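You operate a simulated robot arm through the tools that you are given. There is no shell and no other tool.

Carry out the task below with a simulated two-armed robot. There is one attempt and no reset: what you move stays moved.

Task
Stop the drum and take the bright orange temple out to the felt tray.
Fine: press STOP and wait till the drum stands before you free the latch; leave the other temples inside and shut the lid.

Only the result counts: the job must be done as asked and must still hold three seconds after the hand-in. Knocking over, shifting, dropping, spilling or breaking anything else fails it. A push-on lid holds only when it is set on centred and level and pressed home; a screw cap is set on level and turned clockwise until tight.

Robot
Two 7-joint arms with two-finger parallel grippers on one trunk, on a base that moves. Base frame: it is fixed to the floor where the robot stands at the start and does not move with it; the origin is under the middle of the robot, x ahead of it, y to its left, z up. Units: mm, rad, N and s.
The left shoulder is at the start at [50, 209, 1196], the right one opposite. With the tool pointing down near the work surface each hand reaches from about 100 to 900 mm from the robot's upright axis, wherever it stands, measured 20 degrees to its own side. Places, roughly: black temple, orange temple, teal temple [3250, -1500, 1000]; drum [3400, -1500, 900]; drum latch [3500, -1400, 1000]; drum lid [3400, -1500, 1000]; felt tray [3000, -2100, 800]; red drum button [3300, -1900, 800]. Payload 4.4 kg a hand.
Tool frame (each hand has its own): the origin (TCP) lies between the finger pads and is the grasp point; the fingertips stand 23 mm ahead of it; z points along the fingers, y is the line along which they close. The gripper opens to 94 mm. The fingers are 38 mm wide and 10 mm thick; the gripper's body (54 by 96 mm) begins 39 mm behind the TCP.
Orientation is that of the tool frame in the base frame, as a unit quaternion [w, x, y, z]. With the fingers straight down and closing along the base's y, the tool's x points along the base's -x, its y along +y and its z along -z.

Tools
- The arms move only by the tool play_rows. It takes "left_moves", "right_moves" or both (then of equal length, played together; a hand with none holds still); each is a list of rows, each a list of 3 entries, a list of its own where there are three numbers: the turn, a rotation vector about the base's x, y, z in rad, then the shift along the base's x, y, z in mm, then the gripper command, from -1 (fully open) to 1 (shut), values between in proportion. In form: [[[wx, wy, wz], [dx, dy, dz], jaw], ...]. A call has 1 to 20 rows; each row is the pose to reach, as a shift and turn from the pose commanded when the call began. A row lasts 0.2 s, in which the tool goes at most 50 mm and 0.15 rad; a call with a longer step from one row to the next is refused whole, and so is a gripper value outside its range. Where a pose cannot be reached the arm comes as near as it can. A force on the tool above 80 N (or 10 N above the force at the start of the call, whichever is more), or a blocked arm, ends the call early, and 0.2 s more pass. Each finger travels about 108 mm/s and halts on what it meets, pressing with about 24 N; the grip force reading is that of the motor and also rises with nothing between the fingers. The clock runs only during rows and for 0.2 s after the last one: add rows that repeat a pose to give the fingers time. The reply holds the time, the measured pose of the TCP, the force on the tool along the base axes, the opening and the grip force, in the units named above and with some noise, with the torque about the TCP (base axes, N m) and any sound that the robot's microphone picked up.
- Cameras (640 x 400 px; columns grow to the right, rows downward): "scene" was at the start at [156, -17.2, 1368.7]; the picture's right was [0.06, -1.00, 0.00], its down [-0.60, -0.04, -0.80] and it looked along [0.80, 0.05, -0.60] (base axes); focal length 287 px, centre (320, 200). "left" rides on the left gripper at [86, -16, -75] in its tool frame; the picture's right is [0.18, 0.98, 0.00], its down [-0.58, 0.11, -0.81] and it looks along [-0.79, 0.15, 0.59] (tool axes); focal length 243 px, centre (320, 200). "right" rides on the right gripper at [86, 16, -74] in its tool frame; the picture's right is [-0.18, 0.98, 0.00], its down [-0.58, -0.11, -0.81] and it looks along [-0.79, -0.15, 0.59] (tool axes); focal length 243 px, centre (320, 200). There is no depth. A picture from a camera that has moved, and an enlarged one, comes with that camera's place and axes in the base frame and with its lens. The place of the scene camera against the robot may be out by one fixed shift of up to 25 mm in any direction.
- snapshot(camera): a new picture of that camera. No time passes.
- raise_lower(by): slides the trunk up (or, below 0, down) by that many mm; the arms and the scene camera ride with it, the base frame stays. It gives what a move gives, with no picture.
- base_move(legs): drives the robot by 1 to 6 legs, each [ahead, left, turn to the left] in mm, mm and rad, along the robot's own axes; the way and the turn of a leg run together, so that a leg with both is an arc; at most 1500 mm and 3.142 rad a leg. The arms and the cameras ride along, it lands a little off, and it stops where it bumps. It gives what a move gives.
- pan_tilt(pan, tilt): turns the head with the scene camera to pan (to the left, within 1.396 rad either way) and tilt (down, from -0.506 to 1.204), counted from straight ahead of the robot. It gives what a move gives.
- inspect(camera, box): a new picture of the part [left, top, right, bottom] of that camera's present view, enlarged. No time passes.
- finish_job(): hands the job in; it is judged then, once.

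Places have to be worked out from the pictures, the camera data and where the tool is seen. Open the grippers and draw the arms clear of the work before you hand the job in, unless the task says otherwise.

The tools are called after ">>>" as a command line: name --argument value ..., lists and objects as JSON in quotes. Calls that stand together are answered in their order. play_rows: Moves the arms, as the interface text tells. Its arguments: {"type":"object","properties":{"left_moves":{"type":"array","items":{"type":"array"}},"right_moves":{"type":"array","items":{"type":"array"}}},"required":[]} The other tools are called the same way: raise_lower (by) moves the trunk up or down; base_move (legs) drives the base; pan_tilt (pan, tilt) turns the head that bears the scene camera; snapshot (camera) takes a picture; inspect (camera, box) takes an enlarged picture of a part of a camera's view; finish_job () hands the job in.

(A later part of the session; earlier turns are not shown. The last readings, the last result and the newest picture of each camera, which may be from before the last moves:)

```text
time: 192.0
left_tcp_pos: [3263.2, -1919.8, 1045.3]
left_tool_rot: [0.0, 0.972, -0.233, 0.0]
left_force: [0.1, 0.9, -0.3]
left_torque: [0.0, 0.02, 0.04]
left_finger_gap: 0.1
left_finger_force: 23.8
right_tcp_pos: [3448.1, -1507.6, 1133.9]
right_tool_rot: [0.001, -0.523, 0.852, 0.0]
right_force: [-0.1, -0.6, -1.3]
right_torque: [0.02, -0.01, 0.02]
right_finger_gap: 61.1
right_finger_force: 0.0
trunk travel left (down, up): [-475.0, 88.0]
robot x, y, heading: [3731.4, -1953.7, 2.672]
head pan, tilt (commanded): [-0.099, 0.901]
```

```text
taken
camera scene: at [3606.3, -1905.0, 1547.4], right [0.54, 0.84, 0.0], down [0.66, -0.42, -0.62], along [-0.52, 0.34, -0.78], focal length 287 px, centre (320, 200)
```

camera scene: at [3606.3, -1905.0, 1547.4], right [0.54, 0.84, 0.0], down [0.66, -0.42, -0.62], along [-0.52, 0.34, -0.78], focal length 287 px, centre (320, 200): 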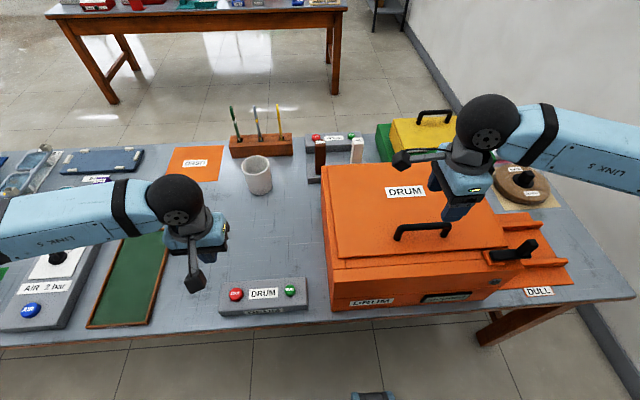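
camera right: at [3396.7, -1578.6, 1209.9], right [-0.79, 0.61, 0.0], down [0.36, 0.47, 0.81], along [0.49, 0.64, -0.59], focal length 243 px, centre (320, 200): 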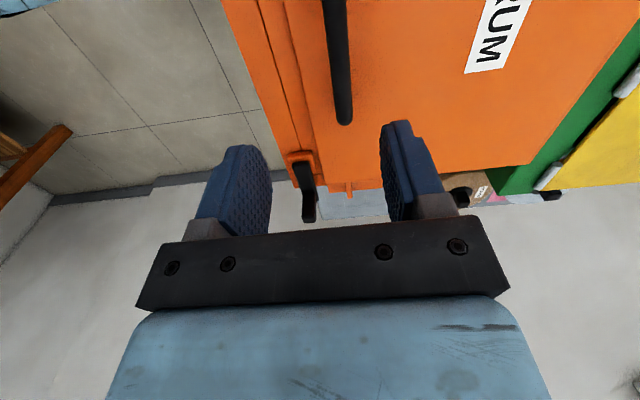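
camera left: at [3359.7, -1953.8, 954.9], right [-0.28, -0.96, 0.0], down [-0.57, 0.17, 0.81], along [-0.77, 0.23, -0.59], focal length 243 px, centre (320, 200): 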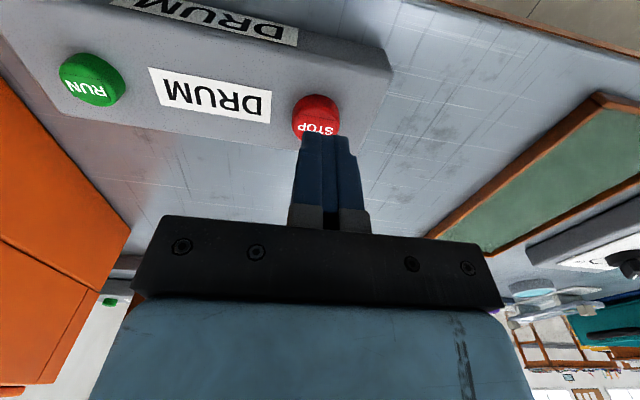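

With this turn the arm reaches well, and the bar lies between the fingers about 10 mm farther from me than the tool centre. I correct by 10 mm and descend astride the bar.

>>> play_rows --right_moves '[[[0, 0, 0], [-9, 4.5, 0], -0.3], [[0, 0, 0], [-9, 4.5, -40], -0.3], [[0, 0, 0], [-9, 4.5, -75], -0.3], [[0, 0, 0], [-9, 4.5, -100], -0.3], [[0, 0, 0], [-9, 4.5, -118], -0.3], [[0, 0, 0], [-9, 4.5, -118], -0.3]]'

>>> snapshot --camera "right"

>>> inspect --camera "scene" --box '[340, 140, 540, 280]'

```text
time: 193.4
left_tcp_pos: [3263.9, -1919.7, 1045.7]
left_tool_rot: [0.0, 0.972, -0.233, -0.001]
left_force: [-0.4, -0.4, 0.4]
left_torque: [0.01, 0.0, 0.01]
left_finger_gap: 0.0
left_finger_force: 24.0
right_tcp_pos: [3440.6, -1502.9, 1015.8]
right_tool_rot: [0.0, -0.524, 0.852, 0.0]
right_force: [0.7, 0.6, 0.1]
right_torque: [0.01, -0.02, 0.01]
right_finger_gap: 61.3
right_finger_force: 0.0
trunk travel left (down, up): [-475.0, 88.0]
robot x, y, heading: [3726.4, -1953.1, 2.671]
head pan, tilt (commanded): [-0.099, 0.901]
```

```text
taken
camera right: at [3387.0, -1573.0, 1091.8], right [-0.79, 0.61, 0.0], down [0.36, 0.47, 0.81], along [0.49, 0.64, -0.59], focal length 243 px, centre (320, 200)
```

right: 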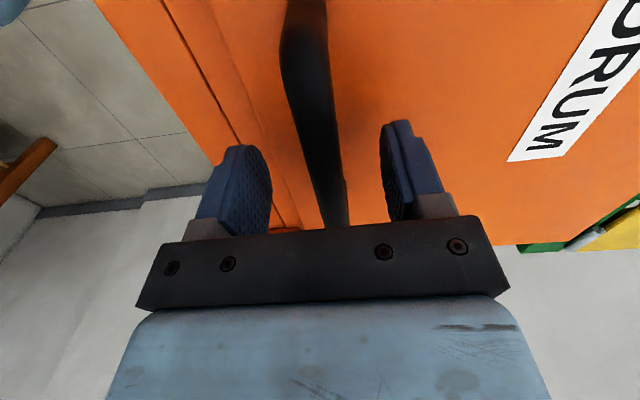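

```text
2.86 times, centred on (440, 210) of scene
camera zoom: at [3606.3, -1905.3, 1547.4], right [0.54, 0.84, 0.0], down [0.66, -0.42, -0.62], along [-0.52, 0.34, -0.78], focal length 820 px, centre (-23, 171)
```

zoom: 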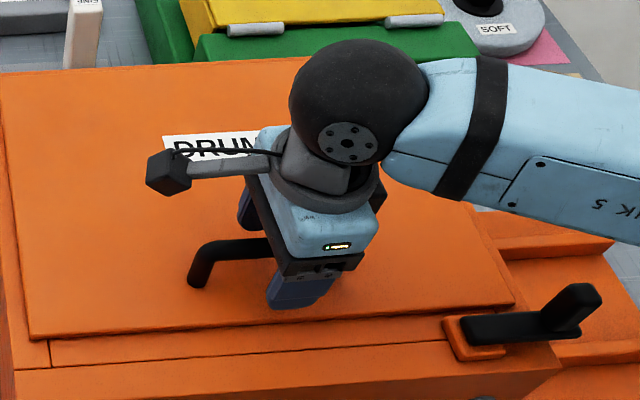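

The bar is between the pads about 5 mm off centre; I centre on it and close the fingers.

>>> play_rows --right_moves '[[[0, 0, 0], [-4.5, 2.3, -2], -0.3], [[0, 0, 0], [-4.5, 2.3, -2], 0.2], [[0, 0, 0], [-4.5, 2.3, -2], 0.6], [[0, 0, 0], [-4.5, 2.3, -2], 1], [[0, 0, 0], [-4.5, 2.3, -2], 1], [[0, 0, 0], [-4.5, 2.3, -2], 1]]'

>>> inspect --camera "scene" --box '[340, 140, 540, 280]'

```text
time: 194.8
left_tcp_pos: [3264.3, -1919.5, 1046.2]
left_tool_rot: [-0.001, 0.973, -0.233, -0.001]
left_force: [0.6, -0.5, 0.2]
left_torque: [0.0, 0.01, -0.02]
left_finger_gap: 0.3
left_finger_force: 24.0
right_tcp_pos: [3437.5, -1500.7, 1013.4]
right_tool_rot: [0.0, -0.523, 0.852, 0.0]
right_force: [10.4, -6.1, -2.6]
right_torque: [0.07, -0.12, -1.77]
right_finger_gap: 16.4
right_finger_force: 45.0
trunk travel left (down, up): [-475.0, 88.0]
robot x, y, heading: [3731.1, -1953.6, 2.669]
head pan, tilt (commanded): [-0.099, 0.901]
```

```text
2.86 times, centred on (440, 210) of scene
camera zoom: at [3607.7, -1905.7, 1547.5], right [0.54, 0.84, 0.0], down [0.66, -0.42, -0.62], along [-0.52, 0.34, -0.78], focal length 820 px, centre (-23, 171)
```

zoom: 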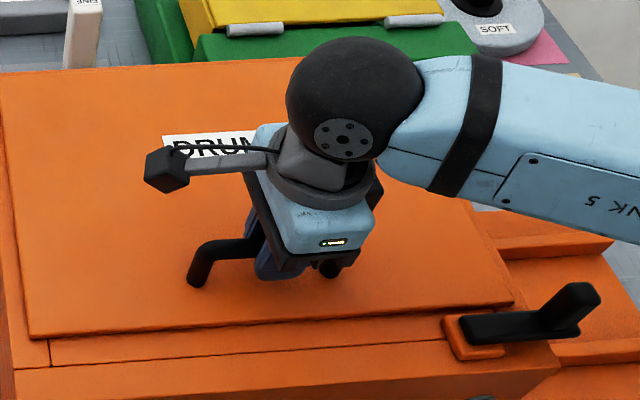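

The bar is held (16 mm between the pads). With the hinge at the far side (about u=3512, z=960 in bench terms), I start lifting the handle on its arc by a few degrees and watch the forces.

>>> play_rows --right_moves '[[[0, 0, 0], [-1, 0.5, 8], 1], [[0, 0, 0], [-3, 1.5, 16], 1], [[0, 0, 0], [-5.4, 2.7, 24], 1], [[0, 0, 0], [-8, 4, 32], 1], [[0, 0, 0], [-8, 4, 32], 1]]'

>>> snapshot --camera "scene"

```text
time: 196.0
left_tcp_pos: [3264.7, -1920.8, 1047.1]
left_tool_rot: [0.0, 0.973, -0.233, -0.001]
left_force: [-0.3, 0.1, -0.1]
left_torque: [-0.02, -0.04, -0.01]
left_finger_gap: 0.0
left_finger_force: 23.6
right_tcp_pos: [3430.3, -1497.8, 1047.3]
right_tool_rot: [-0.001, -0.523, 0.852, 0.001]
right_force: [16.2, -5.9, -1.4]
right_torque: [0.72, -0.68, -1.74]
right_finger_gap: 16.5
right_finger_force: 44.8
trunk travel left (down, up): [-475.0, 88.0]
robot x, y, heading: [3729.6, -1955.0, 2.668]
head pan, tilt (commanded): [-0.099, 0.901]
```

```text
taken
camera scene: at [3608.6, -1905.8, 1547.7], right [0.54, 0.84, 0.0], down [0.66, -0.42, -0.62], along [-0.52, 0.34, -0.78], focal length 287 px, centre (320, 200)
```

scene: 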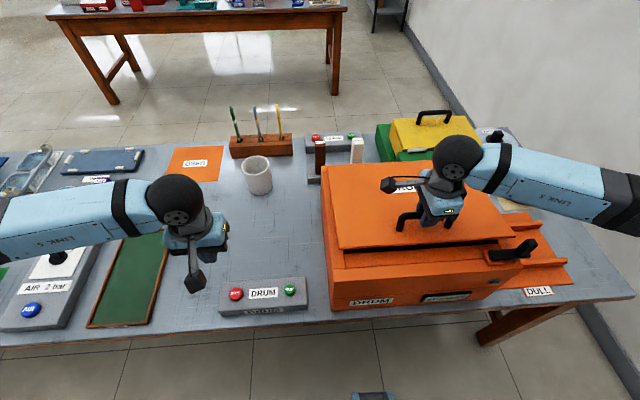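

The lid is rising with only light side force. I carry on along the arc to about 30° open.

>>> play_rows --right_moves '[[[0, 0, 0], [-2.5, 1.3, 9], 1], [[0, 0, 0], [-6.2, 3.2, 19], 1], [[0, 0, 0], [-10, 5, 29], 1], [[0, 0, 0], [-14.7, 7.5, 38], 1], [[0, 0, 0], [-20, 10, 47], 1], [[0, 0, 0], [-25, 12.7, 55], 1], [[0, 0, 0], [-33, 16.7, 67], 1], [[0, 0, 0], [-41, 20.8, 78], 1], [[0, 0, 0], [-41, 20.8, 78], 1]]'

>>> snapshot --camera "scene"

```text
time: 198.0
left_tcp_pos: [3268.6, -1920.7, 1049.3]
left_tool_rot: [0.001, 0.972, -0.233, -0.004]
left_force: [0.4, 0.2, 0.7]
left_torque: [-0.01, 0.03, -0.02]
left_finger_gap: 0.0
left_finger_force: 23.6
right_tcp_pos: [3392.6, -1476.8, 1128.2]
right_tool_rot: [-0.002, -0.523, 0.852, 0.004]
right_force: [38.6, 1.5, 23.3]
right_torque: [0.53, -0.6, -1.7]
right_finger_gap: 16.5
right_finger_force: 44.8
trunk travel left (down, up): [-475.0, 88.0]
robot x, y, heading: [3728.5, -1953.2, 2.669]
head pan, tilt (commanded): [-0.099, 0.901]
```

```text
taken
camera scene: at [3614.5, -1907.1, 1548.5], right [0.54, 0.84, 0.0], down [0.66, -0.42, -0.63], along [-0.53, 0.34, -0.78], focal length 287 px, centre (320, 200)
```

scene: 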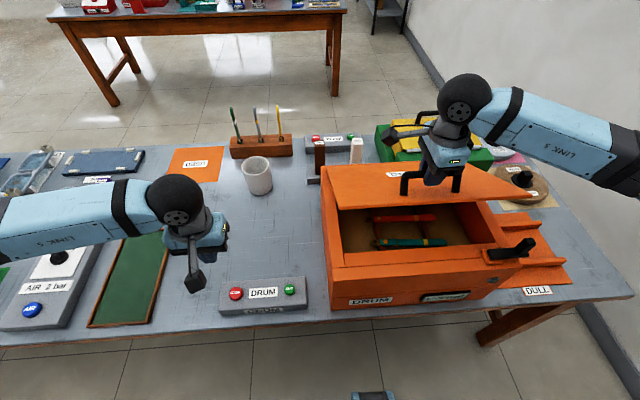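

The lid is about 30° open and the temples show inside (teal in front, an orange/red one behind). The force says my arc is slightly too tight, so I widen it (hinge about u=3506, z=976) and open further to ~50°.

>>> play_rows --right_moves '[[[0, 0, 0], [-5, 2.5, 11], 1], [[0, 0, 0], [-12.5, 6.3, 21], 1], [[0, 0, 0], [-19.6, 10, 28.5], 1], [[0, 0, 0], [-26.8, 13.6, 35.5], 1], [[0, 0, 0], [-34.3, 17.4, 42], 1], [[0, 0, 0], [-41.9, 21.3, 48.5], 1], [[0, 0, 0], [-50, 25.3, 54.5], 1], [[0, 0, 0], [-58, 29.4, 60], 1], [[0, 0, 0], [-58, 29.4, 60], 1]]'

>>> snapshot --camera "scene"

```text
time: 200.0
left_tcp_pos: [3267.0, -1919.1, 1047.1]
left_tool_rot: [0.0, 0.972, -0.234, -0.002]
left_force: [-0.4, 0.4, 0.0]
left_torque: [0.02, -0.02, 0.03]
left_finger_gap: 0.1
left_finger_force: 23.9
right_tcp_pos: [3331.9, -1445.8, 1185.3]
right_tool_rot: [-0.001, -0.523, 0.852, 0.001]
right_force: [21.3, 15.3, 11.1]
right_torque: [0.7, -0.56, -1.75]
right_finger_gap: 16.3
right_finger_force: 44.9
trunk travel left (down, up): [-475.0, 88.0]
robot x, y, heading: [3728.9, -1955.8, 2.668]
head pan, tilt (commanded): [-0.099, 0.901]
```

```text
taken
camera scene: at [3611.1, -1903.6, 1547.8], right [0.54, 0.84, 0.0], down [0.66, -0.42, -0.62], along [-0.53, 0.33, -0.78], focal length 287 px, centre (320, 200)
```

scene: 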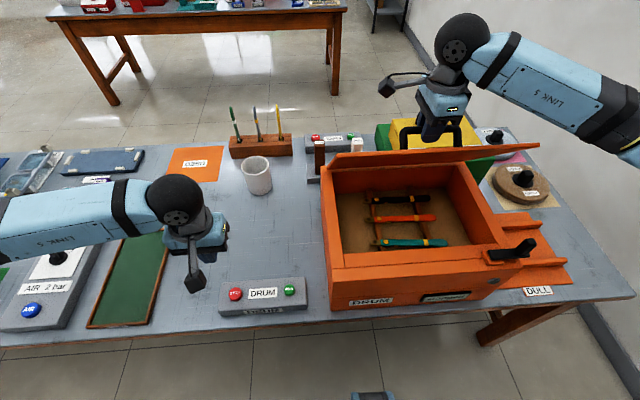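

Three temples lie across the drum: black far, orange middle, teal near. I open the lid further to about 75° along the same arc for room.

>>> play_rows --right_moves '[[[0, 0, 0], [-7, 5, 5.5], 1], [[0, 0, 0], [-14.7, 9.5, 10], 1], [[0, 0, 0], [-23.5, 14, 14.5], 1], [[0, 0, 0], [-32, 18.5, 18], 1], [[0, 0, 0], [-41, 23, 21.5], 1], [[0, 0, 0], [-50, 27.5, 24.5], 1], [[0, 0, 0], [-59, 32, 27], 1], [[0, 0, 0], [-68, 37, 29], 1], [[0, 0, 0], [-78, 42, 30.5], 1], [[0, 0, 0], [-78, 42, 30.5], 1]]'

>>> snapshot --camera "scene"

>>> snapshot --camera "left"

```text
time: 202.2
left_tcp_pos: [3263.8, -1919.3, 1046.1]
left_tool_rot: [0.0, 0.972, -0.234, -0.001]
left_force: [-0.3, -0.6, 0.2]
left_torque: [0.01, 0.02, -0.02]
left_finger_gap: 0.2
left_finger_force: 24.3
right_tcp_pos: [3252.8, -1403.3, 1216.5]
right_tool_rot: [-0.002, -0.522, 0.853, 0.0]
right_force: [8.2, 6.9, 3.4]
right_torque: [0.51, -0.42, -1.75]
right_finger_gap: 16.0
right_finger_force: 45.3
trunk travel left (down, up): [-475.0, 88.0]
robot x, y, heading: [3726.8, -1951.9, 2.672]
head pan, tilt (commanded): [-0.099, 0.901]
```

```text
taken
camera scene: at [3608.1, -1904.2, 1547.5], right [0.54, 0.84, 0.0], down [0.66, -0.42, -0.62], along [-0.52, 0.33, -0.78], focal length 287 px, centre (320, 200)
```

scene: 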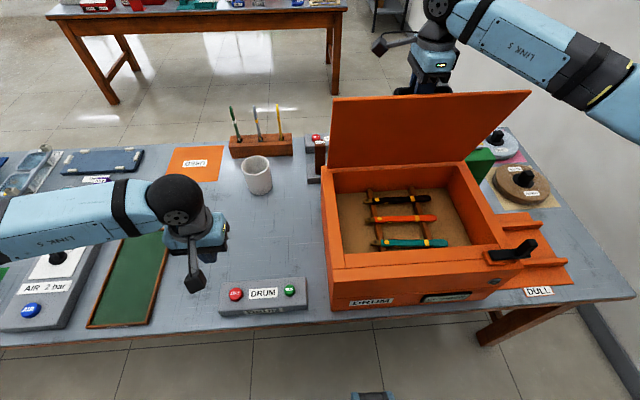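

```text
taken
camera left: at [3348.7, -1944.2, 1121.6], right [-0.28, -0.96, 0.0], down [-0.57, 0.17, 0.81], along [-0.77, 0.23, -0.59], focal length 243 px, centre (320, 200)
```

left: 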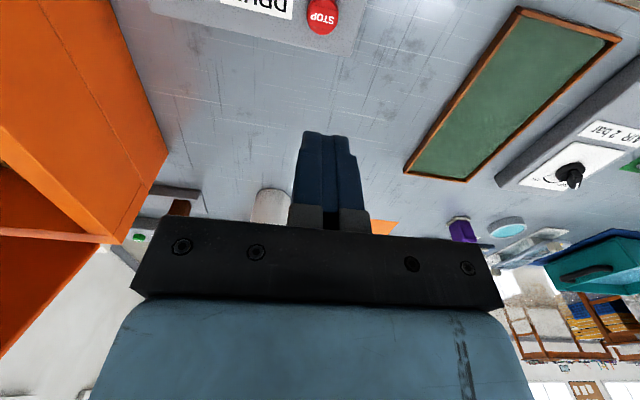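

The lid stands at about 75°, held by the right hand with small forces. I enlarge the drum's inside.

>>> inspect --camera "scene" --box '[330, 160, 490, 280]'

```text
3.33 times, centred on (410, 220) of scene
camera zoom: at [3608.1, -1904.2, 1547.5], right [0.54, 0.84, 0.0], down [0.66, -0.42, -0.62], along [-0.52, 0.33, -0.78], focal length 956 px, centre (20, 133)
```

zoom: 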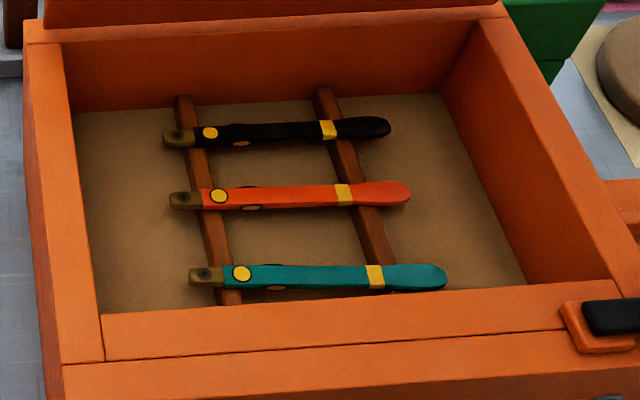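

The orange temple lies in the middle across two wooden rails, near [3346, -1455]. I open the lid a little more (to ~82°) to give the left hand clearance.

>>> play_rows --right_moves '[[[0, 0, 0], [-8, 4, 0.5], 1], [[0, 0, 0], [-16, 8, 1], 1], [[0, 0, 0], [-24, 12, 1], 1], [[0, 0, 0], [-30, 15.3, 1], 1], [[0, 0, 0], [-30, 15.3, 1], 1]]'

>>> snapshot --camera "right"

```text
time: 203.4
left_tcp_pos: [3266.7, -1919.7, 1047.2]
left_tool_rot: [0.001, 0.972, -0.233, -0.001]
left_force: [0.5, -0.4, 0.4]
left_torque: [-0.02, 0.02, -0.03]
left_finger_gap: 0.1
left_finger_force: 23.9
right_tcp_pos: [3223.4, -1389.5, 1217.9]
right_tool_rot: [-0.001, -0.523, 0.853, 0.001]
right_force: [8.4, 11.6, 16.5]
right_torque: [0.58, -0.44, -1.73]
right_finger_gap: 16.0
right_finger_force: 44.6
trunk travel left (down, up): [-475.0, 88.0]
robot x, y, heading: [3730.5, -1954.2, 2.671]
head pan, tilt (commanded): [-0.099, 0.901]
```

```text
taken
camera right: at [3171.0, -1458.8, 1293.7], right [-0.79, 0.61, 0.0], down [0.36, 0.47, 0.8], along [0.49, 0.64, -0.59], focal length 243 px, centre (320, 200)
```

right: 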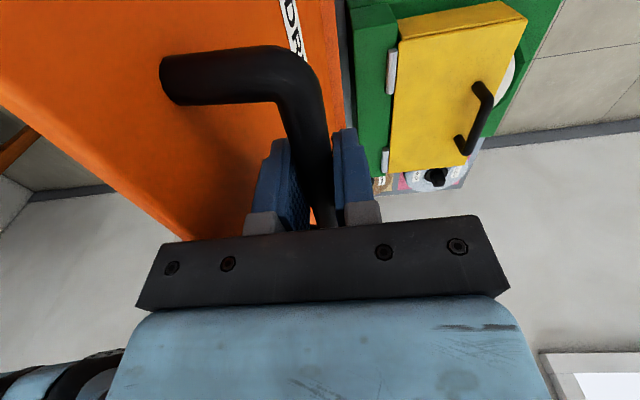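

Lid secure at ~80°. Now the left hand: I raise it and bring it over the drum's front part, turning it +90° (mirror of the right) so its fingers close across the temple.

>>> play_rows --left_moves '[[[0, 0, 0.1], [0, 0, 30], 1], [[0, 0, 0.2], [0, 10, 60], 1], [[0, 0, 0.33], [12, 48, 65], 1], [[0, 0, 0.46], [24, 90, 65], 1], [[0, 0, 0.6], [36, 133, 65], 1], [[0, 0, 0.74], [48, 176, 65], 0.5], [[0, 0, 0.88], [60, 218, 65], 0.3], [[0, 0, 1.02], [71, 261, 65], 0.2], [[0, 0, 1.16], [83, 304, 65], 0], [[0, 0, 1.3], [95, 347, 65], 0], [[0, 0, 1.44], [106, 390, 65], 0], [[0, 0, 1.571], [117, 429, 65], 0], [[0, 0, 1.571], [117, 429, 65], 0]]'

>>> snapshot --camera "scene"

>>> snapshot --camera "left"

```text
time: 206.2
left_tcp_pos: [3382.2, -1491.5, 1110.4]
left_tool_rot: [0.0, 0.852, 0.523, -0.001]
left_force: [0.5, 0.3, -0.3]
left_torque: [0.03, 0.03, 0.0]
left_finger_gap: 47.1
left_finger_force: 0.0
right_tcp_pos: [3224.4, -1388.7, 1218.3]
right_tool_rot: [-0.001, -0.523, 0.852, 0.001]
right_force: [7.6, 13.2, 26.6]
right_torque: [-0.21, 0.11, -1.79]
right_finger_gap: 16.5
right_finger_force: 45.2
trunk travel left (down, up): [-475.0, 88.0]
robot x, y, heading: [3729.1, -1956.1, 2.67]
head pan, tilt (commanded): [-0.099, 0.901]
```

```text
taken
camera scene: at [3610.6, -1905.6, 1547.9], right [0.54, 0.84, 0.0], down [0.66, -0.42, -0.62], along [-0.53, 0.34, -0.78], focal length 287 px, centre (320, 200)
```

scene: 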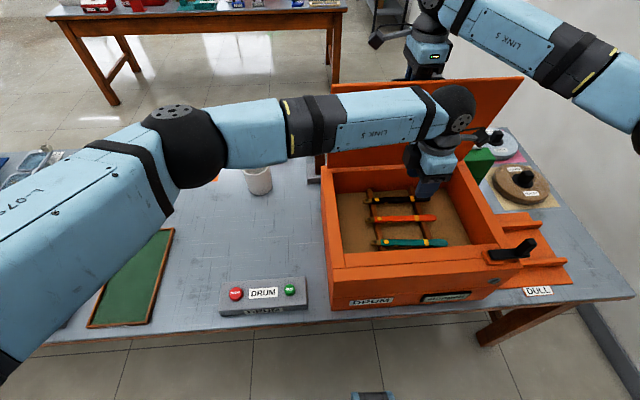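

```text
taken
camera left: at [3406.6, -1406.9, 1185.4], right [0.96, -0.28, 0.0], down [-0.16, -0.57, 0.81], along [-0.23, -0.77, -0.59], focal length 243 px, centre (320, 200)
```

left: 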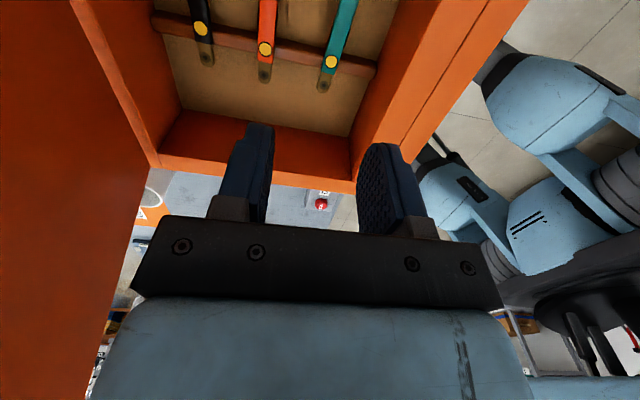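

The left arm reaches in well; the orange temple lies ~50 mm farther than the tool and the rails are at about v=165 and v=280. I lower to z≈1010 first, then move over the orange temple between the rails.

>>> play_rows --left_moves '[[[0, 0, 0], [5, 10, -30], 0], [[0, 0, 0], [11, 22, -65], 0], [[0, 0, 0], [11, 22, -100], 0], [[0, 0, 0], [-10, 33, -100], 0], [[0, 0, 0], [-34, 45, -100], 0], [[0, 0, 0], [-34, 45, -100], 0]]'

>>> snapshot --camera "left"

>>> inspect --camera "scene" --box '[330, 100, 530, 280]'

```text
time: 207.6
left_tcp_pos: [3367.0, -1473.2, 1008.3]
left_tool_rot: [-0.001, 0.853, 0.523, -0.002]
left_force: [0.6, -1.0, -0.3]
left_torque: [-0.01, 0.03, -0.02]
left_finger_gap: 46.9
left_finger_force: 0.1
left hand out of reach, approached as far as the arm can: row 3, 4, 5, 6
right_tcp_pos: [3224.8, -1390.4, 1217.9]
right_tool_rot: [-0.001, -0.522, 0.853, 0.001]
right_force: [8.8, 13.4, 23.4]
right_torque: [0.24, -0.15, -1.71]
right_finger_gap: 16.2
right_finger_force: 44.8
trunk travel left (down, up): [-475.0, 88.0]
robot x, y, heading: [3729.3, -1953.9, 2.672]
head pan, tilt (commanded): [-0.099, 0.901]
```

```text
taken
camera left: at [3392.2, -1389.9, 1082.5], right [0.96, -0.28, 0.0], down [-0.16, -0.57, 0.81], along [-0.23, -0.77, -0.59], focal length 243 px, centre (320, 200)
```

left: 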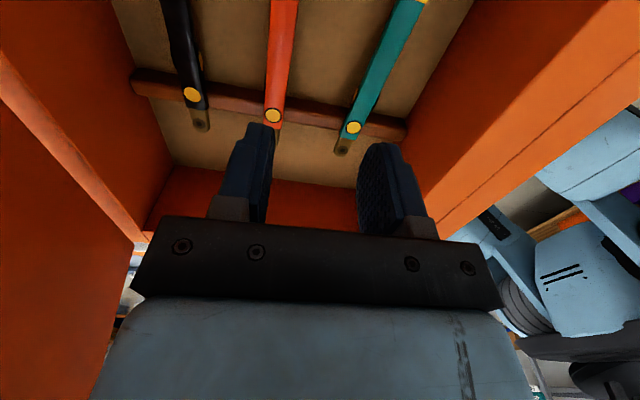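

```text
2.22 times, centred on (430, 190) of scene
camera zoom: at [3610.4, -1905.4, 1547.8], right [0.54, 0.84, 0.0], down [0.66, -0.42, -0.62], along [-0.53, 0.34, -0.78], focal length 638 px, centre (76, 222)
```

zoom: 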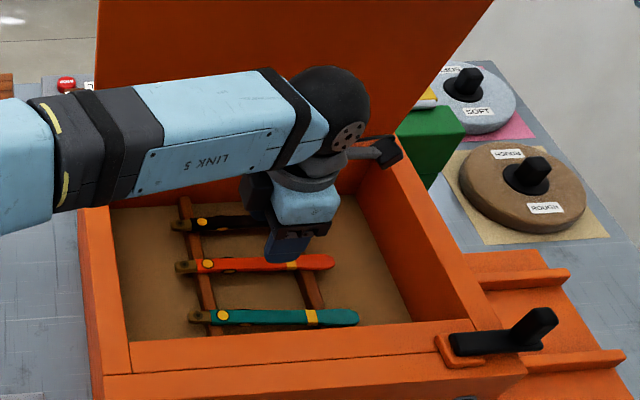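

The left hand stops short: with the tool straight down the arm is at full stretch there (orange temple top triangulates to z≈892, at about u=3637). Tilting the hand ~30° toward its own side and ~15° toward me shortens the needed reach, so I tilt it in place and then move over the temple.

>>> play_rows --left_moves '[[[0.146, 0, 0], [0, 0, 0], 0], [[0.292, 0, 0], [0, 0, 0], 0], [[0.438, 0, 0], [0, 0, 0], 0], [[0.585, 0, 0], [0, 0, 0], 0], [[0.585, 0, 0], [-15, 5, -20], 0], [[0.585, 0, 0], [-30, 11, -48], 0], [[0.585, 0, 0], [-30, 11, -48], 0]]'

>>> snapshot --camera "left"

>>> inspect --camera "scene" --box '[330, 100, 530, 280]'

```text
time: 209.2
left_tcp_pos: [3336.7, -1462.9, 961.3]
left_tool_rot: [-0.247, 0.816, 0.5, 0.15]
left_force: [0.0, 0.5, -0.3]
left_torque: [0.0, -0.02, 0.0]
left_finger_gap: 47.0
left_finger_force: 0.0
right_tcp_pos: [3224.3, -1389.3, 1217.5]
right_tool_rot: [-0.002, -0.524, 0.852, 0.001]
right_force: [7.6, 13.1, 23.0]
right_torque: [0.07, -0.02, -1.73]
right_finger_gap: 16.1
right_finger_force: 45.3
trunk travel left (down, up): [-475.0, 88.0]
robot x, y, heading: [3726.4, -1954.2, 2.671]
head pan, tilt (commanded): [-0.099, 0.901]
```

```text
taken
camera left: at [3361.3, -1433.4, 1070.1], right [0.96, -0.23, -0.16], down [-0.17, -0.92, 0.36], along [-0.23, -0.32, -0.92], focal length 243 px, centre (320, 200)
```

left: 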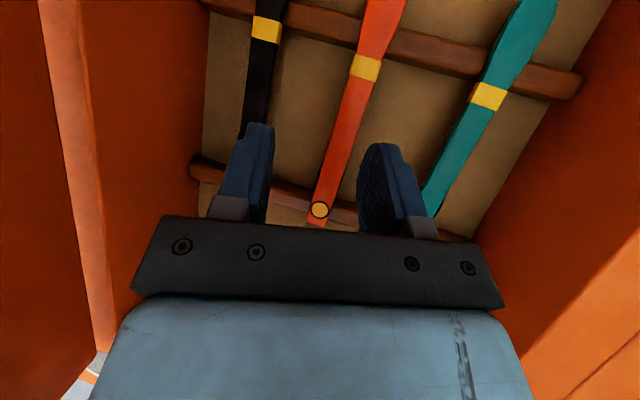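

```text
2.22 times, centred on (430, 190) of scene
camera zoom: at [3610.2, -1905.3, 1547.8], right [0.54, 0.84, 0.0], down [0.66, -0.42, -0.62], along [-0.53, 0.34, -0.78], focal length 638 px, centre (76, 222)
```

zoom: 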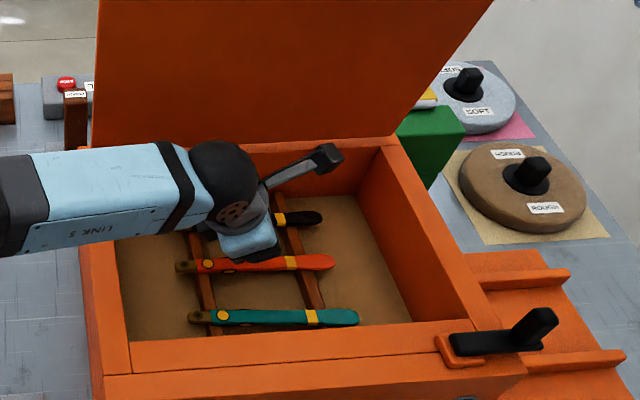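

The tilt works and the fingers now straddle the orange temple from above with the neighbours outside. I correct a few mm, align 0.07 rad with the temple, and descend stepwise to z≈905.

>>> play_rows --left_moves '[[[0, 0, -0.07], [3, 1, 0], 0], [[0, 0, -0.07], [3, 1, -20], 0], [[0, 0, -0.07], [3, 1, -38], 0], [[0, 0, -0.07], [3, 1, -50], 0], [[0, 0, -0.07], [3, 1, -56], 0], [[0, 0, -0.07], [3, 1, -56], 0]]'

>>> snapshot --camera "left"

>>> inspect --camera "scene" --box '[340, 160, 480, 270]'

```text
time: 210.6
left_tcp_pos: [3341.4, -1460.7, 903.2]
left_tool_rot: [-0.241, 0.834, 0.471, 0.158]
left_force: [0.0, 0.0, 0.5]
left_torque: [0.01, 0.02, 0.0]
left_finger_gap: 47.1
left_finger_force: 0.0
right_tcp_pos: [3223.8, -1388.8, 1216.2]
right_tool_rot: [-0.002, -0.523, 0.852, 0.001]
right_force: [9.1, 12.0, 22.5]
right_torque: [0.0, -0.01, -1.73]
right_finger_gap: 16.5
right_finger_force: 45.2
trunk travel left (down, up): [-475.0, 88.0]
robot x, y, heading: [3730.3, -1953.7, 2.671]
head pan, tilt (commanded): [-0.099, 0.901]
```

```text
taken
camera left: at [3367.7, -1433.7, 1013.7], right [0.94, -0.3, -0.16], down [-0.23, -0.9, 0.36], along [-0.25, -0.3, -0.92], focal length 243 px, centre (320, 200)
```

left: 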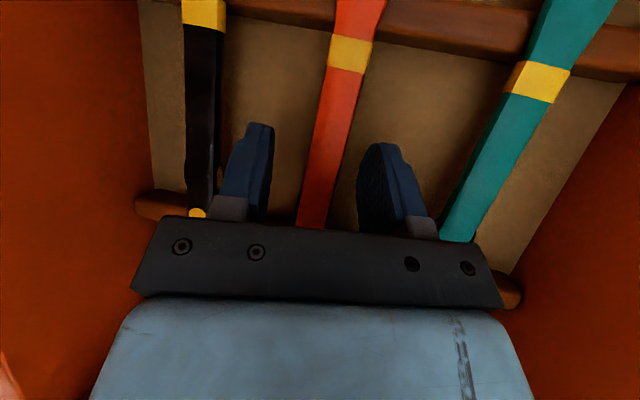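

```text
3.64 times, centred on (410, 215) of scene
camera zoom: at [3610.1, -1905.3, 1547.8], right [0.54, 0.84, 0.0], down [0.66, -0.42, -0.62], along [-0.53, 0.34, -0.78], focal length 1043 px, centre (-7, 146)
```

zoom: 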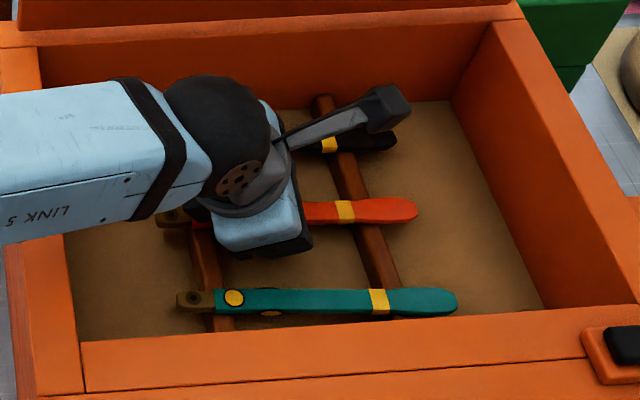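

The temple sits centred between the fingers. I descend another 7 mm in small steps, watching the force.

>>> play_rows --left_moves '[[[0, 0, 0], [0, 0, -3], 0], [[0, 0, 0], [0, 0, -5], 0], [[0, 0, 0], [0, 0, -7], 0], [[0, 0, 0], [0, 0, -7], 0]]'

>>> snapshot --camera "left"

```text
time: 211.6
left_tcp_pos: [3339.9, -1461.7, 896.9]
left_tool_rot: [-0.242, 0.833, 0.472, 0.158]
left_force: [-0.6, 1.0, 0.3]
left_torque: [0.02, -0.01, 0.02]
left_finger_gap: 46.9
left_finger_force: 0.1
right_tcp_pos: [3224.6, -1388.7, 1216.6]
right_tool_rot: [-0.001, -0.524, 0.852, 0.002]
right_force: [7.6, 11.7, 20.9]
right_torque: [-0.03, -0.01, -1.74]
right_finger_gap: 16.0
right_finger_force: 45.2
trunk travel left (down, up): [-475.0, 88.0]
robot x, y, heading: [3727.2, -1955.3, 2.67]
head pan, tilt (commanded): [-0.099, 0.901]
```

```text
taken
camera left: at [3367.1, -1433.9, 1006.4], right [0.94, -0.3, -0.16], down [-0.23, -0.9, 0.36], along [-0.25, -0.3, -0.92], focal length 243 px, centre (320, 200)
```

left: 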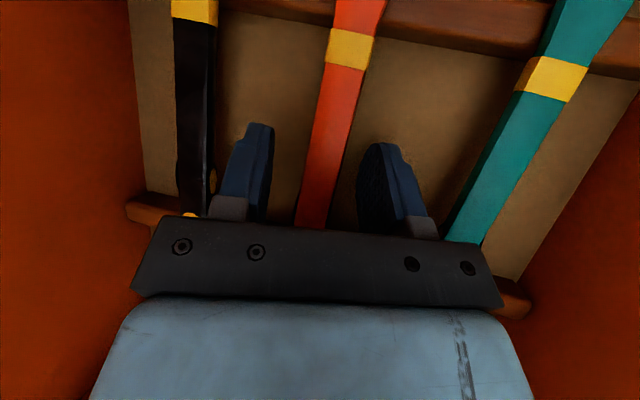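

Still no contact and the temple lies within the pads. I close the fingers gradually on it.

>>> play_rows --left_moves '[[[0, 0, 0], [0, 0, -1], 0.2], [[0, 0, 0], [0, 0, -1], 0.4], [[0, 0, 0], [0, 0, -1], 0.6], [[0, 0, 0], [0, 0, -1], 0.8], [[0, 0, 0], [0, 0, -1], 1], [[0, 0, 0], [0, 0, -1], 1], [[0, 0, 0], [0, 0, -1], 1]]'

>>> snapshot --camera "left"

```text
time: 213.2
left_tcp_pos: [3341.1, -1460.4, 896.0]
left_tool_rot: [-0.241, 0.834, 0.471, 0.158]
left_force: [-0.5, 0.8, 0.0]
left_torque: [0.05, -0.04, -0.01]
left_finger_gap: 17.2
left_finger_force: 23.8
right_tcp_pos: [3224.2, -1388.1, 1216.0]
right_tool_rot: [-0.002, -0.523, 0.853, 0.0]
right_force: [7.6, 10.9, 20.2]
right_torque: [-0.01, -0.01, -1.75]
right_finger_gap: 16.2
right_finger_force: 44.9
trunk travel left (down, up): [-475.0, 88.0]
robot x, y, heading: [3728.8, -1953.2, 2.67]
head pan, tilt (commanded): [-0.099, 0.901]
```

```text
taken
camera left: at [3367.5, -1433.6, 1005.5], right [0.94, -0.3, -0.16], down [-0.23, -0.9, 0.36], along [-0.25, -0.3, -0.92], focal length 243 px, centre (320, 200)
```

left: 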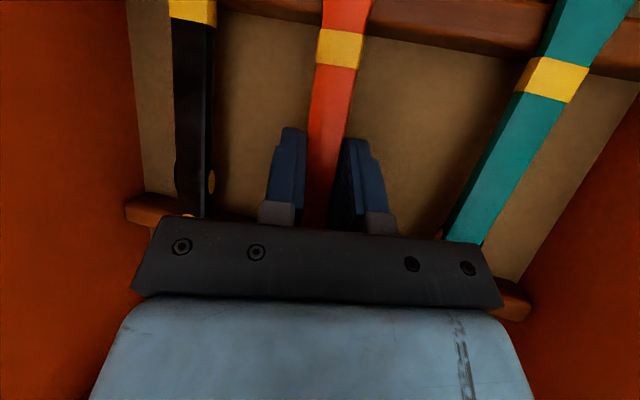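

The grip reads 17 mm with the temple between the pads. I lift straight up, first a little, then clear of the rim.

>>> play_rows --left_moves '[[[0, 0, 0], [0, 0, 6], 1], [[0, 0, 0], [0, 0, 14], 1], [[0, 0, 0], [0, 0, 25], 1], [[0, 0, 0], [0, 0, 25], 1]]'

>>> inspect --camera "scene" --box '[340, 160, 480, 270]'

>>> snapshot --camera "left"

```text
time: 214.2
left_tcp_pos: [3342.1, -1460.8, 923.0]
left_tool_rot: [-0.242, 0.833, 0.472, 0.157]
left_force: [-0.2, 0.3, -0.3]
left_torque: [-0.02, 0.01, -0.01]
left_finger_gap: 17.1
left_finger_force: 23.8
right_tcp_pos: [3224.5, -1389.8, 1218.0]
right_tool_rot: [-0.002, -0.523, 0.852, 0.002]
right_force: [7.6, 11.5, 19.1]
right_torque: [0.03, 0.04, -1.73]
right_finger_gap: 16.6
right_finger_force: 44.6
trunk travel left (down, up): [-475.0, 88.0]
robot x, y, heading: [3727.0, -1952.5, 2.674]
head pan, tilt (commanded): [-0.099, 0.901]
```

```text
3.64 times, centred on (410, 215) of scene
camera zoom: at [3609.7, -1905.2, 1547.8], right [0.54, 0.84, 0.0], down [0.66, -0.42, -0.62], along [-0.53, 0.34, -0.78], focal length 1043 px, centre (-7, 146)
```

zoom: 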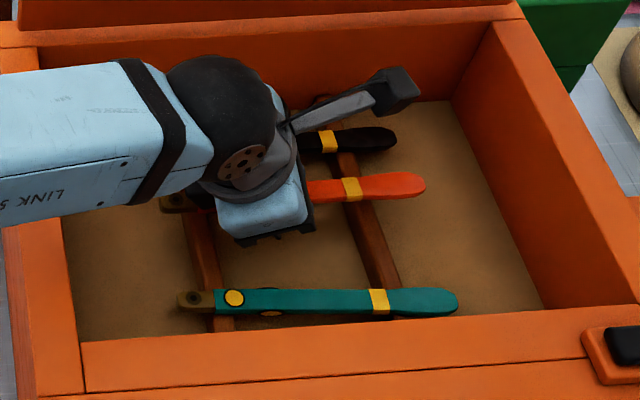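

```text
taken
camera left: at [3367.7, -1434.3, 1031.0], right [0.94, -0.3, -0.16], down [-0.23, -0.9, 0.36], along [-0.25, -0.3, -0.92], focal length 243 px, centre (320, 200)
```

left: 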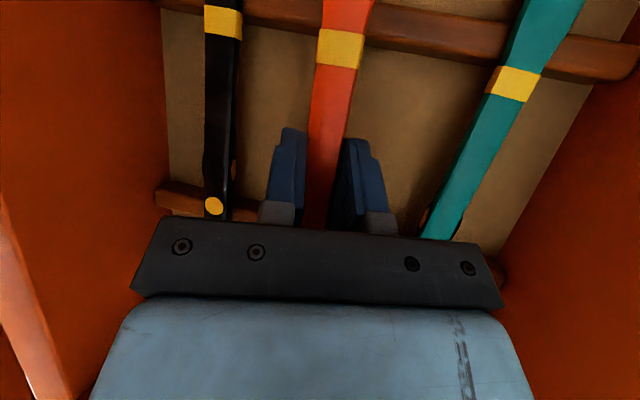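

The orange temple moves with the hand, the other two stay on the rails. I lift it clear of the rim and draw it back toward me.

>>> play_rows --left_moves '[[[0, 0, 0], [0, 0, 20], 1], [[0, 0, 0], [0, 0, 45], 1], [[0, 0, 0], [0, 0, 70], 1], [[0, 0, 0], [0, 0, 95], 1], [[0, 0, 0], [0, 0, 115], 1], [[0, 0, 0], [25, -13, 120], 1], [[0, 0, 0], [55, -28, 120], 1], [[0, 0, 0], [85, -43, 120], 1], [[0, 0, 0], [100, -51, 120], 1], [[0, 0, 0], [100, -51, 120], 1]]'

>>> snapshot --camera "scene"

>>> snapshot --camera "left"

```text
time: 216.4
left_tcp_pos: [3441.0, -1511.7, 1041.1]
left_tool_rot: [-0.241, 0.833, 0.471, 0.158]
left_force: [0.1, 0.1, -1.3]
left_torque: [0.05, 0.04, -0.02]
left_finger_gap: 17.0
left_finger_force: 23.8
right_tcp_pos: [3224.3, -1388.9, 1218.5]
right_tool_rot: [-0.002, -0.524, 0.852, 0.0]
right_force: [7.7, 10.1, 18.6]
right_torque: [-0.03, 0.02, -1.7]
right_finger_gap: 16.2
right_finger_force: 45.1
trunk travel left (down, up): [-475.0, 88.0]
robot x, y, heading: [3727.7, -1954.8, 2.677]
head pan, tilt (commanded): [-0.099, 0.901]
```

```text
taken
camera scene: at [3609.6, -1905.2, 1547.7], right [0.54, 0.84, 0.0], down [0.66, -0.42, -0.62], along [-0.53, 0.34, -0.78], focal length 287 px, centre (320, 200)
```

scene: 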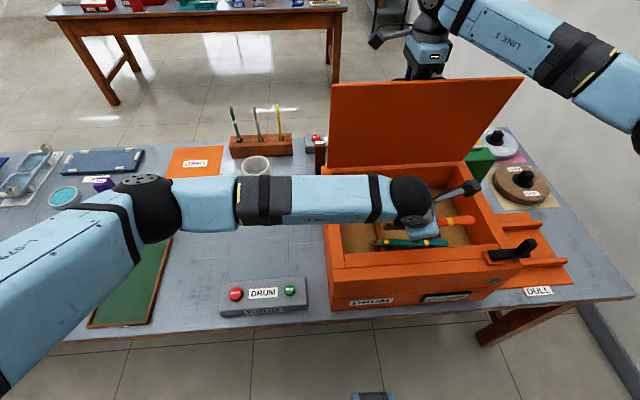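

```text
taken
camera left: at [3467.9, -1485.8, 1149.9], right [0.94, -0.3, -0.16], down [-0.23, -0.9, 0.36], along [-0.25, -0.3, -0.92], focal length 243 px, centre (320, 200)
```

left: 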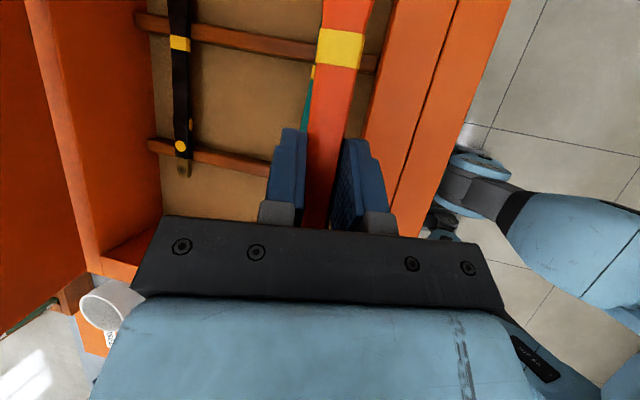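

The temple is out of the drum and firmly held. I carry it to the left over the free bench toward the felt tray, turning the hand back to neutral (temple then along the tray's long side).

>>> play_rows --left_moves '[[[0, 0, 0], [-19, -37.4, 5], 1], [[0, 0, 0], [-38, -74.8, 10], 1], [[-0.0365, 0.0392, -0.1212], [-57, -112.2, 10], 1], [[-0.073, 0.0783, -0.2424], [-76, -149.6, 10], 1], [[-0.1095, 0.1175, -0.3636], [-95, -187, 10], 1], [[-0.146, 0.1567, -0.4849], [-114, -224.4, 10], 1], [[-0.1825, 0.1958, -0.6061], [-133, -261.8, 10], 1], [[-0.219, 0.235, -0.7273], [-152, -299.3, 10], 1], [[-0.2555, 0.2742, -0.8485], [-171, -336.7, 10], 1], [[-0.292, 0.3133, -0.9697], [-190, -374.1, 10], 1], [[-0.3285, 0.3525, -1.091], [-209, -411.5, 10], 1], [[-0.365, 0.3917, -1.2122], [-228, -448.9, 10], 1], [[-0.4015, 0.4308, -1.3334], [-247, -486.3, 10], 1], [[-0.438, 0.47, -1.4546], [-266, -523.7, 10], 1], [[-0.438, 0.47, -1.4546], [-285, -561.2, 10], 1], [[-0.438, 0.47, -1.4546], [-304, -598.6, 10], 1], [[-0.438, 0.47, -1.4546], [-323, -636, 10], 1], [[-0.438, 0.47, -1.4546], [-341.5, -673.4, 10], 1], [[-0.438, 0.47, -1.4546], [-341.5, -673.4, 10], 1]]'

>>> snapshot --camera "scene"

>>> snapshot --camera "left"

```text
time: 220.4
left_tcp_pos: [3099.4, -2188.0, 1052.1]
left_tool_rot: [0.001, 0.972, -0.233, -0.001]
left_force: [0.6, -0.8, -0.6]
left_torque: [0.0, -0.02, -0.02]
left_finger_gap: 17.1
left_finger_force: 23.9
right_tcp_pos: [3224.0, -1389.0, 1216.2]
right_tool_rot: [0.0, -0.522, 0.853, 0.0]
right_force: [6.4, 10.0, 16.3]
right_torque: [0.01, -0.01, -1.71]
right_finger_gap: 16.1
right_finger_force: 44.8
trunk travel left (down, up): [-475.0, 88.0]
robot x, y, heading: [3727.7, -1955.2, 2.673]
head pan, tilt (commanded): [-0.099, 0.901]
```

```text
taken
camera scene: at [3609.2, -1905.1, 1547.7], right [0.54, 0.84, 0.0], down [0.66, -0.42, -0.62], along [-0.52, 0.34, -0.78], focal length 287 px, centre (320, 200)
```

scene: 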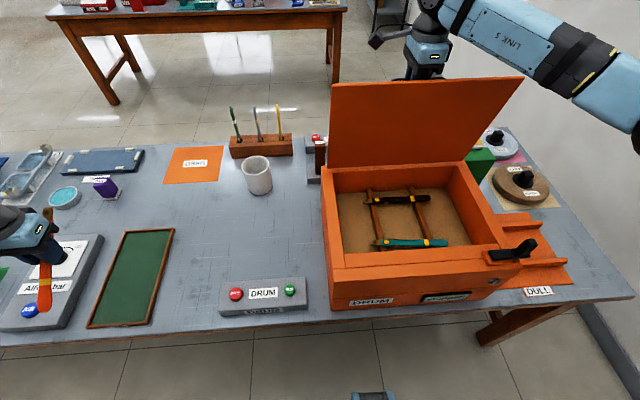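

```text
taken
camera left: at [3183.7, -2213.3, 1127.4], right [-0.28, -0.96, 0.0], down [-0.57, 0.17, 0.81], along [-0.78, 0.23, -0.59], focal length 243 px, centre (320, 200)
```

left: 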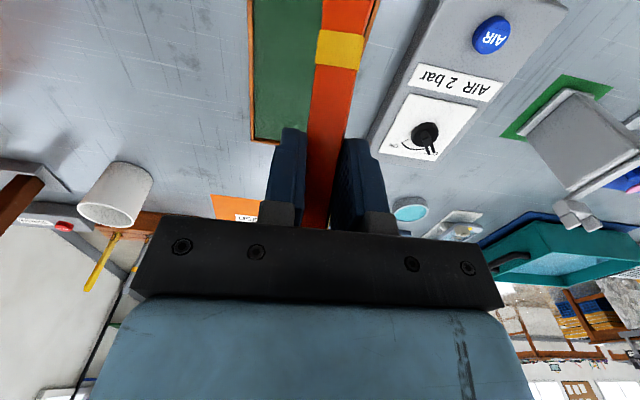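

The hand is neutral and centred sideways over the tray (v≈-549). I move 86 mm farther to the tray's middle and descend to z≈900 for a closer look.

>>> play_rows --left_moves '[[[0, 0, 0], [-38, 19.5, 0], 1], [[0, 0, 0], [-76.7, 38.9, 0], 1], [[0, 0, 0], [-76.7, 38.9, -40], 1], [[0, 0, 0], [-76.7, 38.9, -80], 1], [[0, 0, 0], [-76.7, 38.9, -120], 1], [[0, 0, 0], [-76.7, 38.9, -150], 1], [[0, 0, 0], [-76.7, 38.9, -150], 1]]'

>>> snapshot --camera "left"

>>> pan_tilt --pan 0.5 --tilt 0.9

>>> snapshot --camera "scene"

```text
time: 222.0
left_tcp_pos: [3022.2, -2146.6, 902.4]
left_tool_rot: [0.0, 0.972, -0.233, -0.001]
left_force: [-0.9, -0.2, 0.1]
left_torque: [0.0, 0.02, 0.0]
left_finger_gap: 17.0
left_finger_force: 23.6
right_tcp_pos: [3223.3, -1388.3, 1218.0]
right_tool_rot: [0.0, -0.523, 0.852, 0.002]
right_force: [6.0, 9.8, 15.0]
right_torque: [0.0, 0.04, -1.74]
right_finger_gap: 16.3
right_finger_force: 45.6
trunk travel left (down, up): [-475.0, 88.0]
robot x, y, heading: [3725.4, -1957.2, 2.669]
head pan, tilt (commanded): [-0.099, 0.901]
```

```text
taken
camera left: at [3106.1, -2171.2, 976.8], right [-0.28, -0.96, 0.0], down [-0.57, 0.17, 0.81], along [-0.78, 0.23, -0.59], focal length 243 px, centre (320, 200)
```

left: 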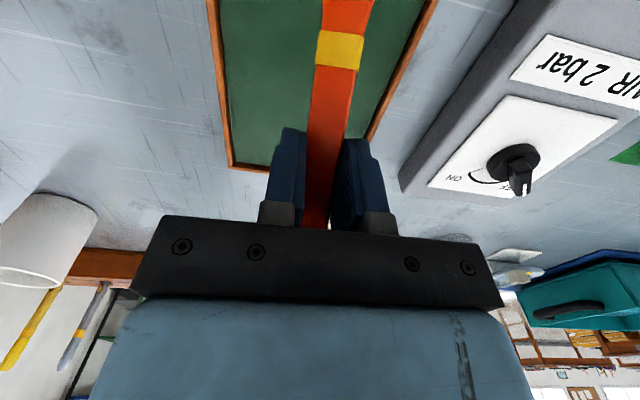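

```text
time: 223.0
left_tcp_pos: [3021.3, -2146.5, 901.4]
left_tool_rot: [0.0, 0.972, -0.233, -0.001]
left_force: [-0.4, 0.2, 1.0]
left_torque: [0.01, 0.03, -0.01]
left_finger_gap: 16.9
left_finger_force: 23.5
right_tcp_pos: [3223.5, -1389.3, 1216.3]
right_tool_rot: [-0.001, -0.524, 0.852, 0.001]
right_force: [6.6, 9.3, 15.2]
right_torque: [-0.04, 0.03, -1.75]
right_finger_gap: 16.3
right_finger_force: 44.5
trunk travel left (down, up): [-475.0, 88.0]
robot x, y, heading: [3727.0, -1955.7, 2.672]
head pan, tilt (commanded): [0.499, 0.901]
```

```text
taken
camera scene: at [3597.1, -1948.0, 1547.7], right [-0.03, 1.0, 0.0], down [0.78, 0.02, -0.62], along [-0.62, -0.02, -0.78], focal length 287 px, centre (320, 200)
```

scene: 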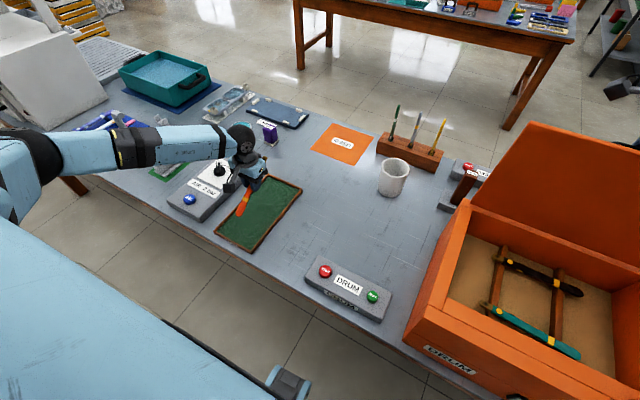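

The tray rim triangulates to z≈781 and the tool is centred over it; the temple's near end hangs lower and will touch the felt first and level itself in the grip. I lower to just above contact, then slowly.

>>> play_rows --left_moves '[[[0, 0, 0], [0, 2, -25], 1], [[0, 0, 0], [0, 2, -50], 1], [[0, 0, 0], [0, 2, -65], 1], [[0, 0, 0], [0, 2, -72], 1], [[0, 0, 0], [0, 2, -78], 1], [[0, 0, 0], [0, 2, -78], 1]]'

>>> inspect --camera "scene" --box '[180, 130, 340, 260]'

>>> snapshot --camera "left"

```text
time: 224.4
left_tcp_pos: [3021.7, -2145.0, 824.6]
left_tool_rot: [0.0, 0.972, -0.233, -0.002]
left_force: [-4.3, 2.1, 8.2]
left_torque: [-0.23, -0.61, 0.01]
left_finger_gap: 17.3
left_finger_force: 24.1
right_tcp_pos: [3224.1, -1389.9, 1216.9]
right_tool_rot: [-0.002, -0.524, 0.852, 0.001]
right_force: [4.6, 5.7, 13.6]
right_torque: [0.16, -0.09, -1.7]
right_finger_gap: 16.1
right_finger_force: 45.2
trunk travel left (down, up): [-475.0, 88.0]
robot x, y, heading: [3725.9, -1954.8, 2.674]
head pan, tilt (commanded): [0.499, 0.901]
```

```text
3.08 times, centred on (260, 195) of scene
camera zoom: at [3597.3, -1947.8, 1547.8], right [-0.03, 1.0, 0.0], down [0.78, 0.02, -0.62], along [-0.62, -0.02, -0.78], focal length 883 px, centre (505, 215)
```

zoom: 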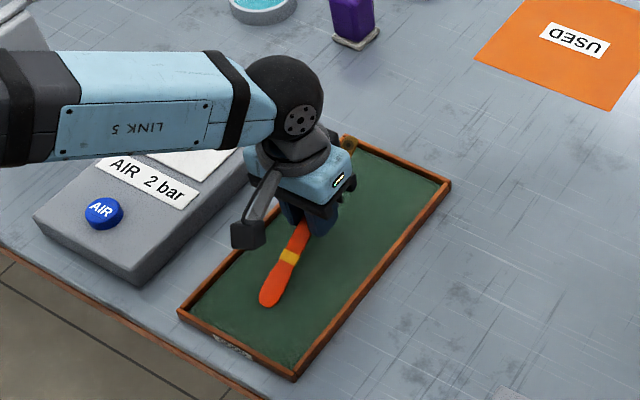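

```text
taken
camera left: at [3105.7, -2169.6, 899.0], right [-0.28, -0.96, 0.0], down [-0.56, 0.17, 0.81], along [-0.78, 0.23, -0.59], focal length 243 px, centre (320, 200)
```

left: 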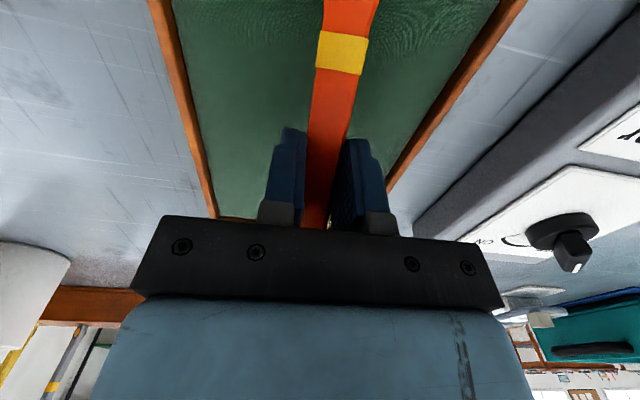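

The near end touches the felt (8 N). I keep lowering slowly so the temple levels in the grip.

>>> play_rows --left_moves '[[[0, 0, 0], [0, 0, -3], 1], [[0, 0, 0], [0, 0, -6], 1], [[0, 0, 0], [0, 0, -9], 1], [[0, 0, 0], [0, 0, -12], 1], [[0, 0, 0], [0, 0, -15], 1], [[0, 0, 0], [0, 0, -15], 1]]'

>>> inspect --camera "scene" --box '[180, 130, 340, 260]'

```text
time: 225.8
left_tcp_pos: [3021.7, -2145.1, 808.4]
left_tool_rot: [0.0, 0.972, -0.234, 0.0]
left_force: [-3.1, 1.1, 7.5]
left_torque: [-0.21, -0.58, 0.04]
left_finger_gap: 17.3
left_finger_force: 23.8
right_tcp_pos: [3223.0, -1388.3, 1217.0]
right_tool_rot: [-0.002, -0.524, 0.852, 0.0]
right_force: [3.3, 4.3, 11.9]
right_torque: [-0.17, 0.15, -1.69]
right_finger_gap: 16.3
right_finger_force: 45.3
trunk travel left (down, up): [-475.0, 88.0]
robot x, y, heading: [3728.1, -1953.0, 2.676]
head pan, tilt (commanded): [0.499, 0.901]
```

```text
3.08 times, centred on (260, 195) of scene
camera zoom: at [3597.1, -1948.0, 1547.7], right [-0.03, 1.0, 0.0], down [0.78, 0.02, -0.62], along [-0.62, -0.02, -0.78], focal length 883 px, centre (505, 215)
```

zoom: 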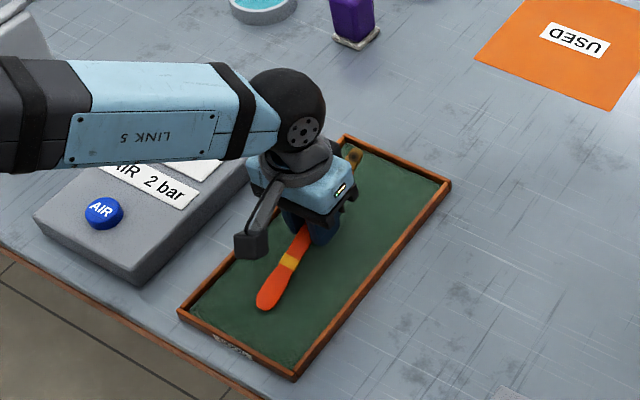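

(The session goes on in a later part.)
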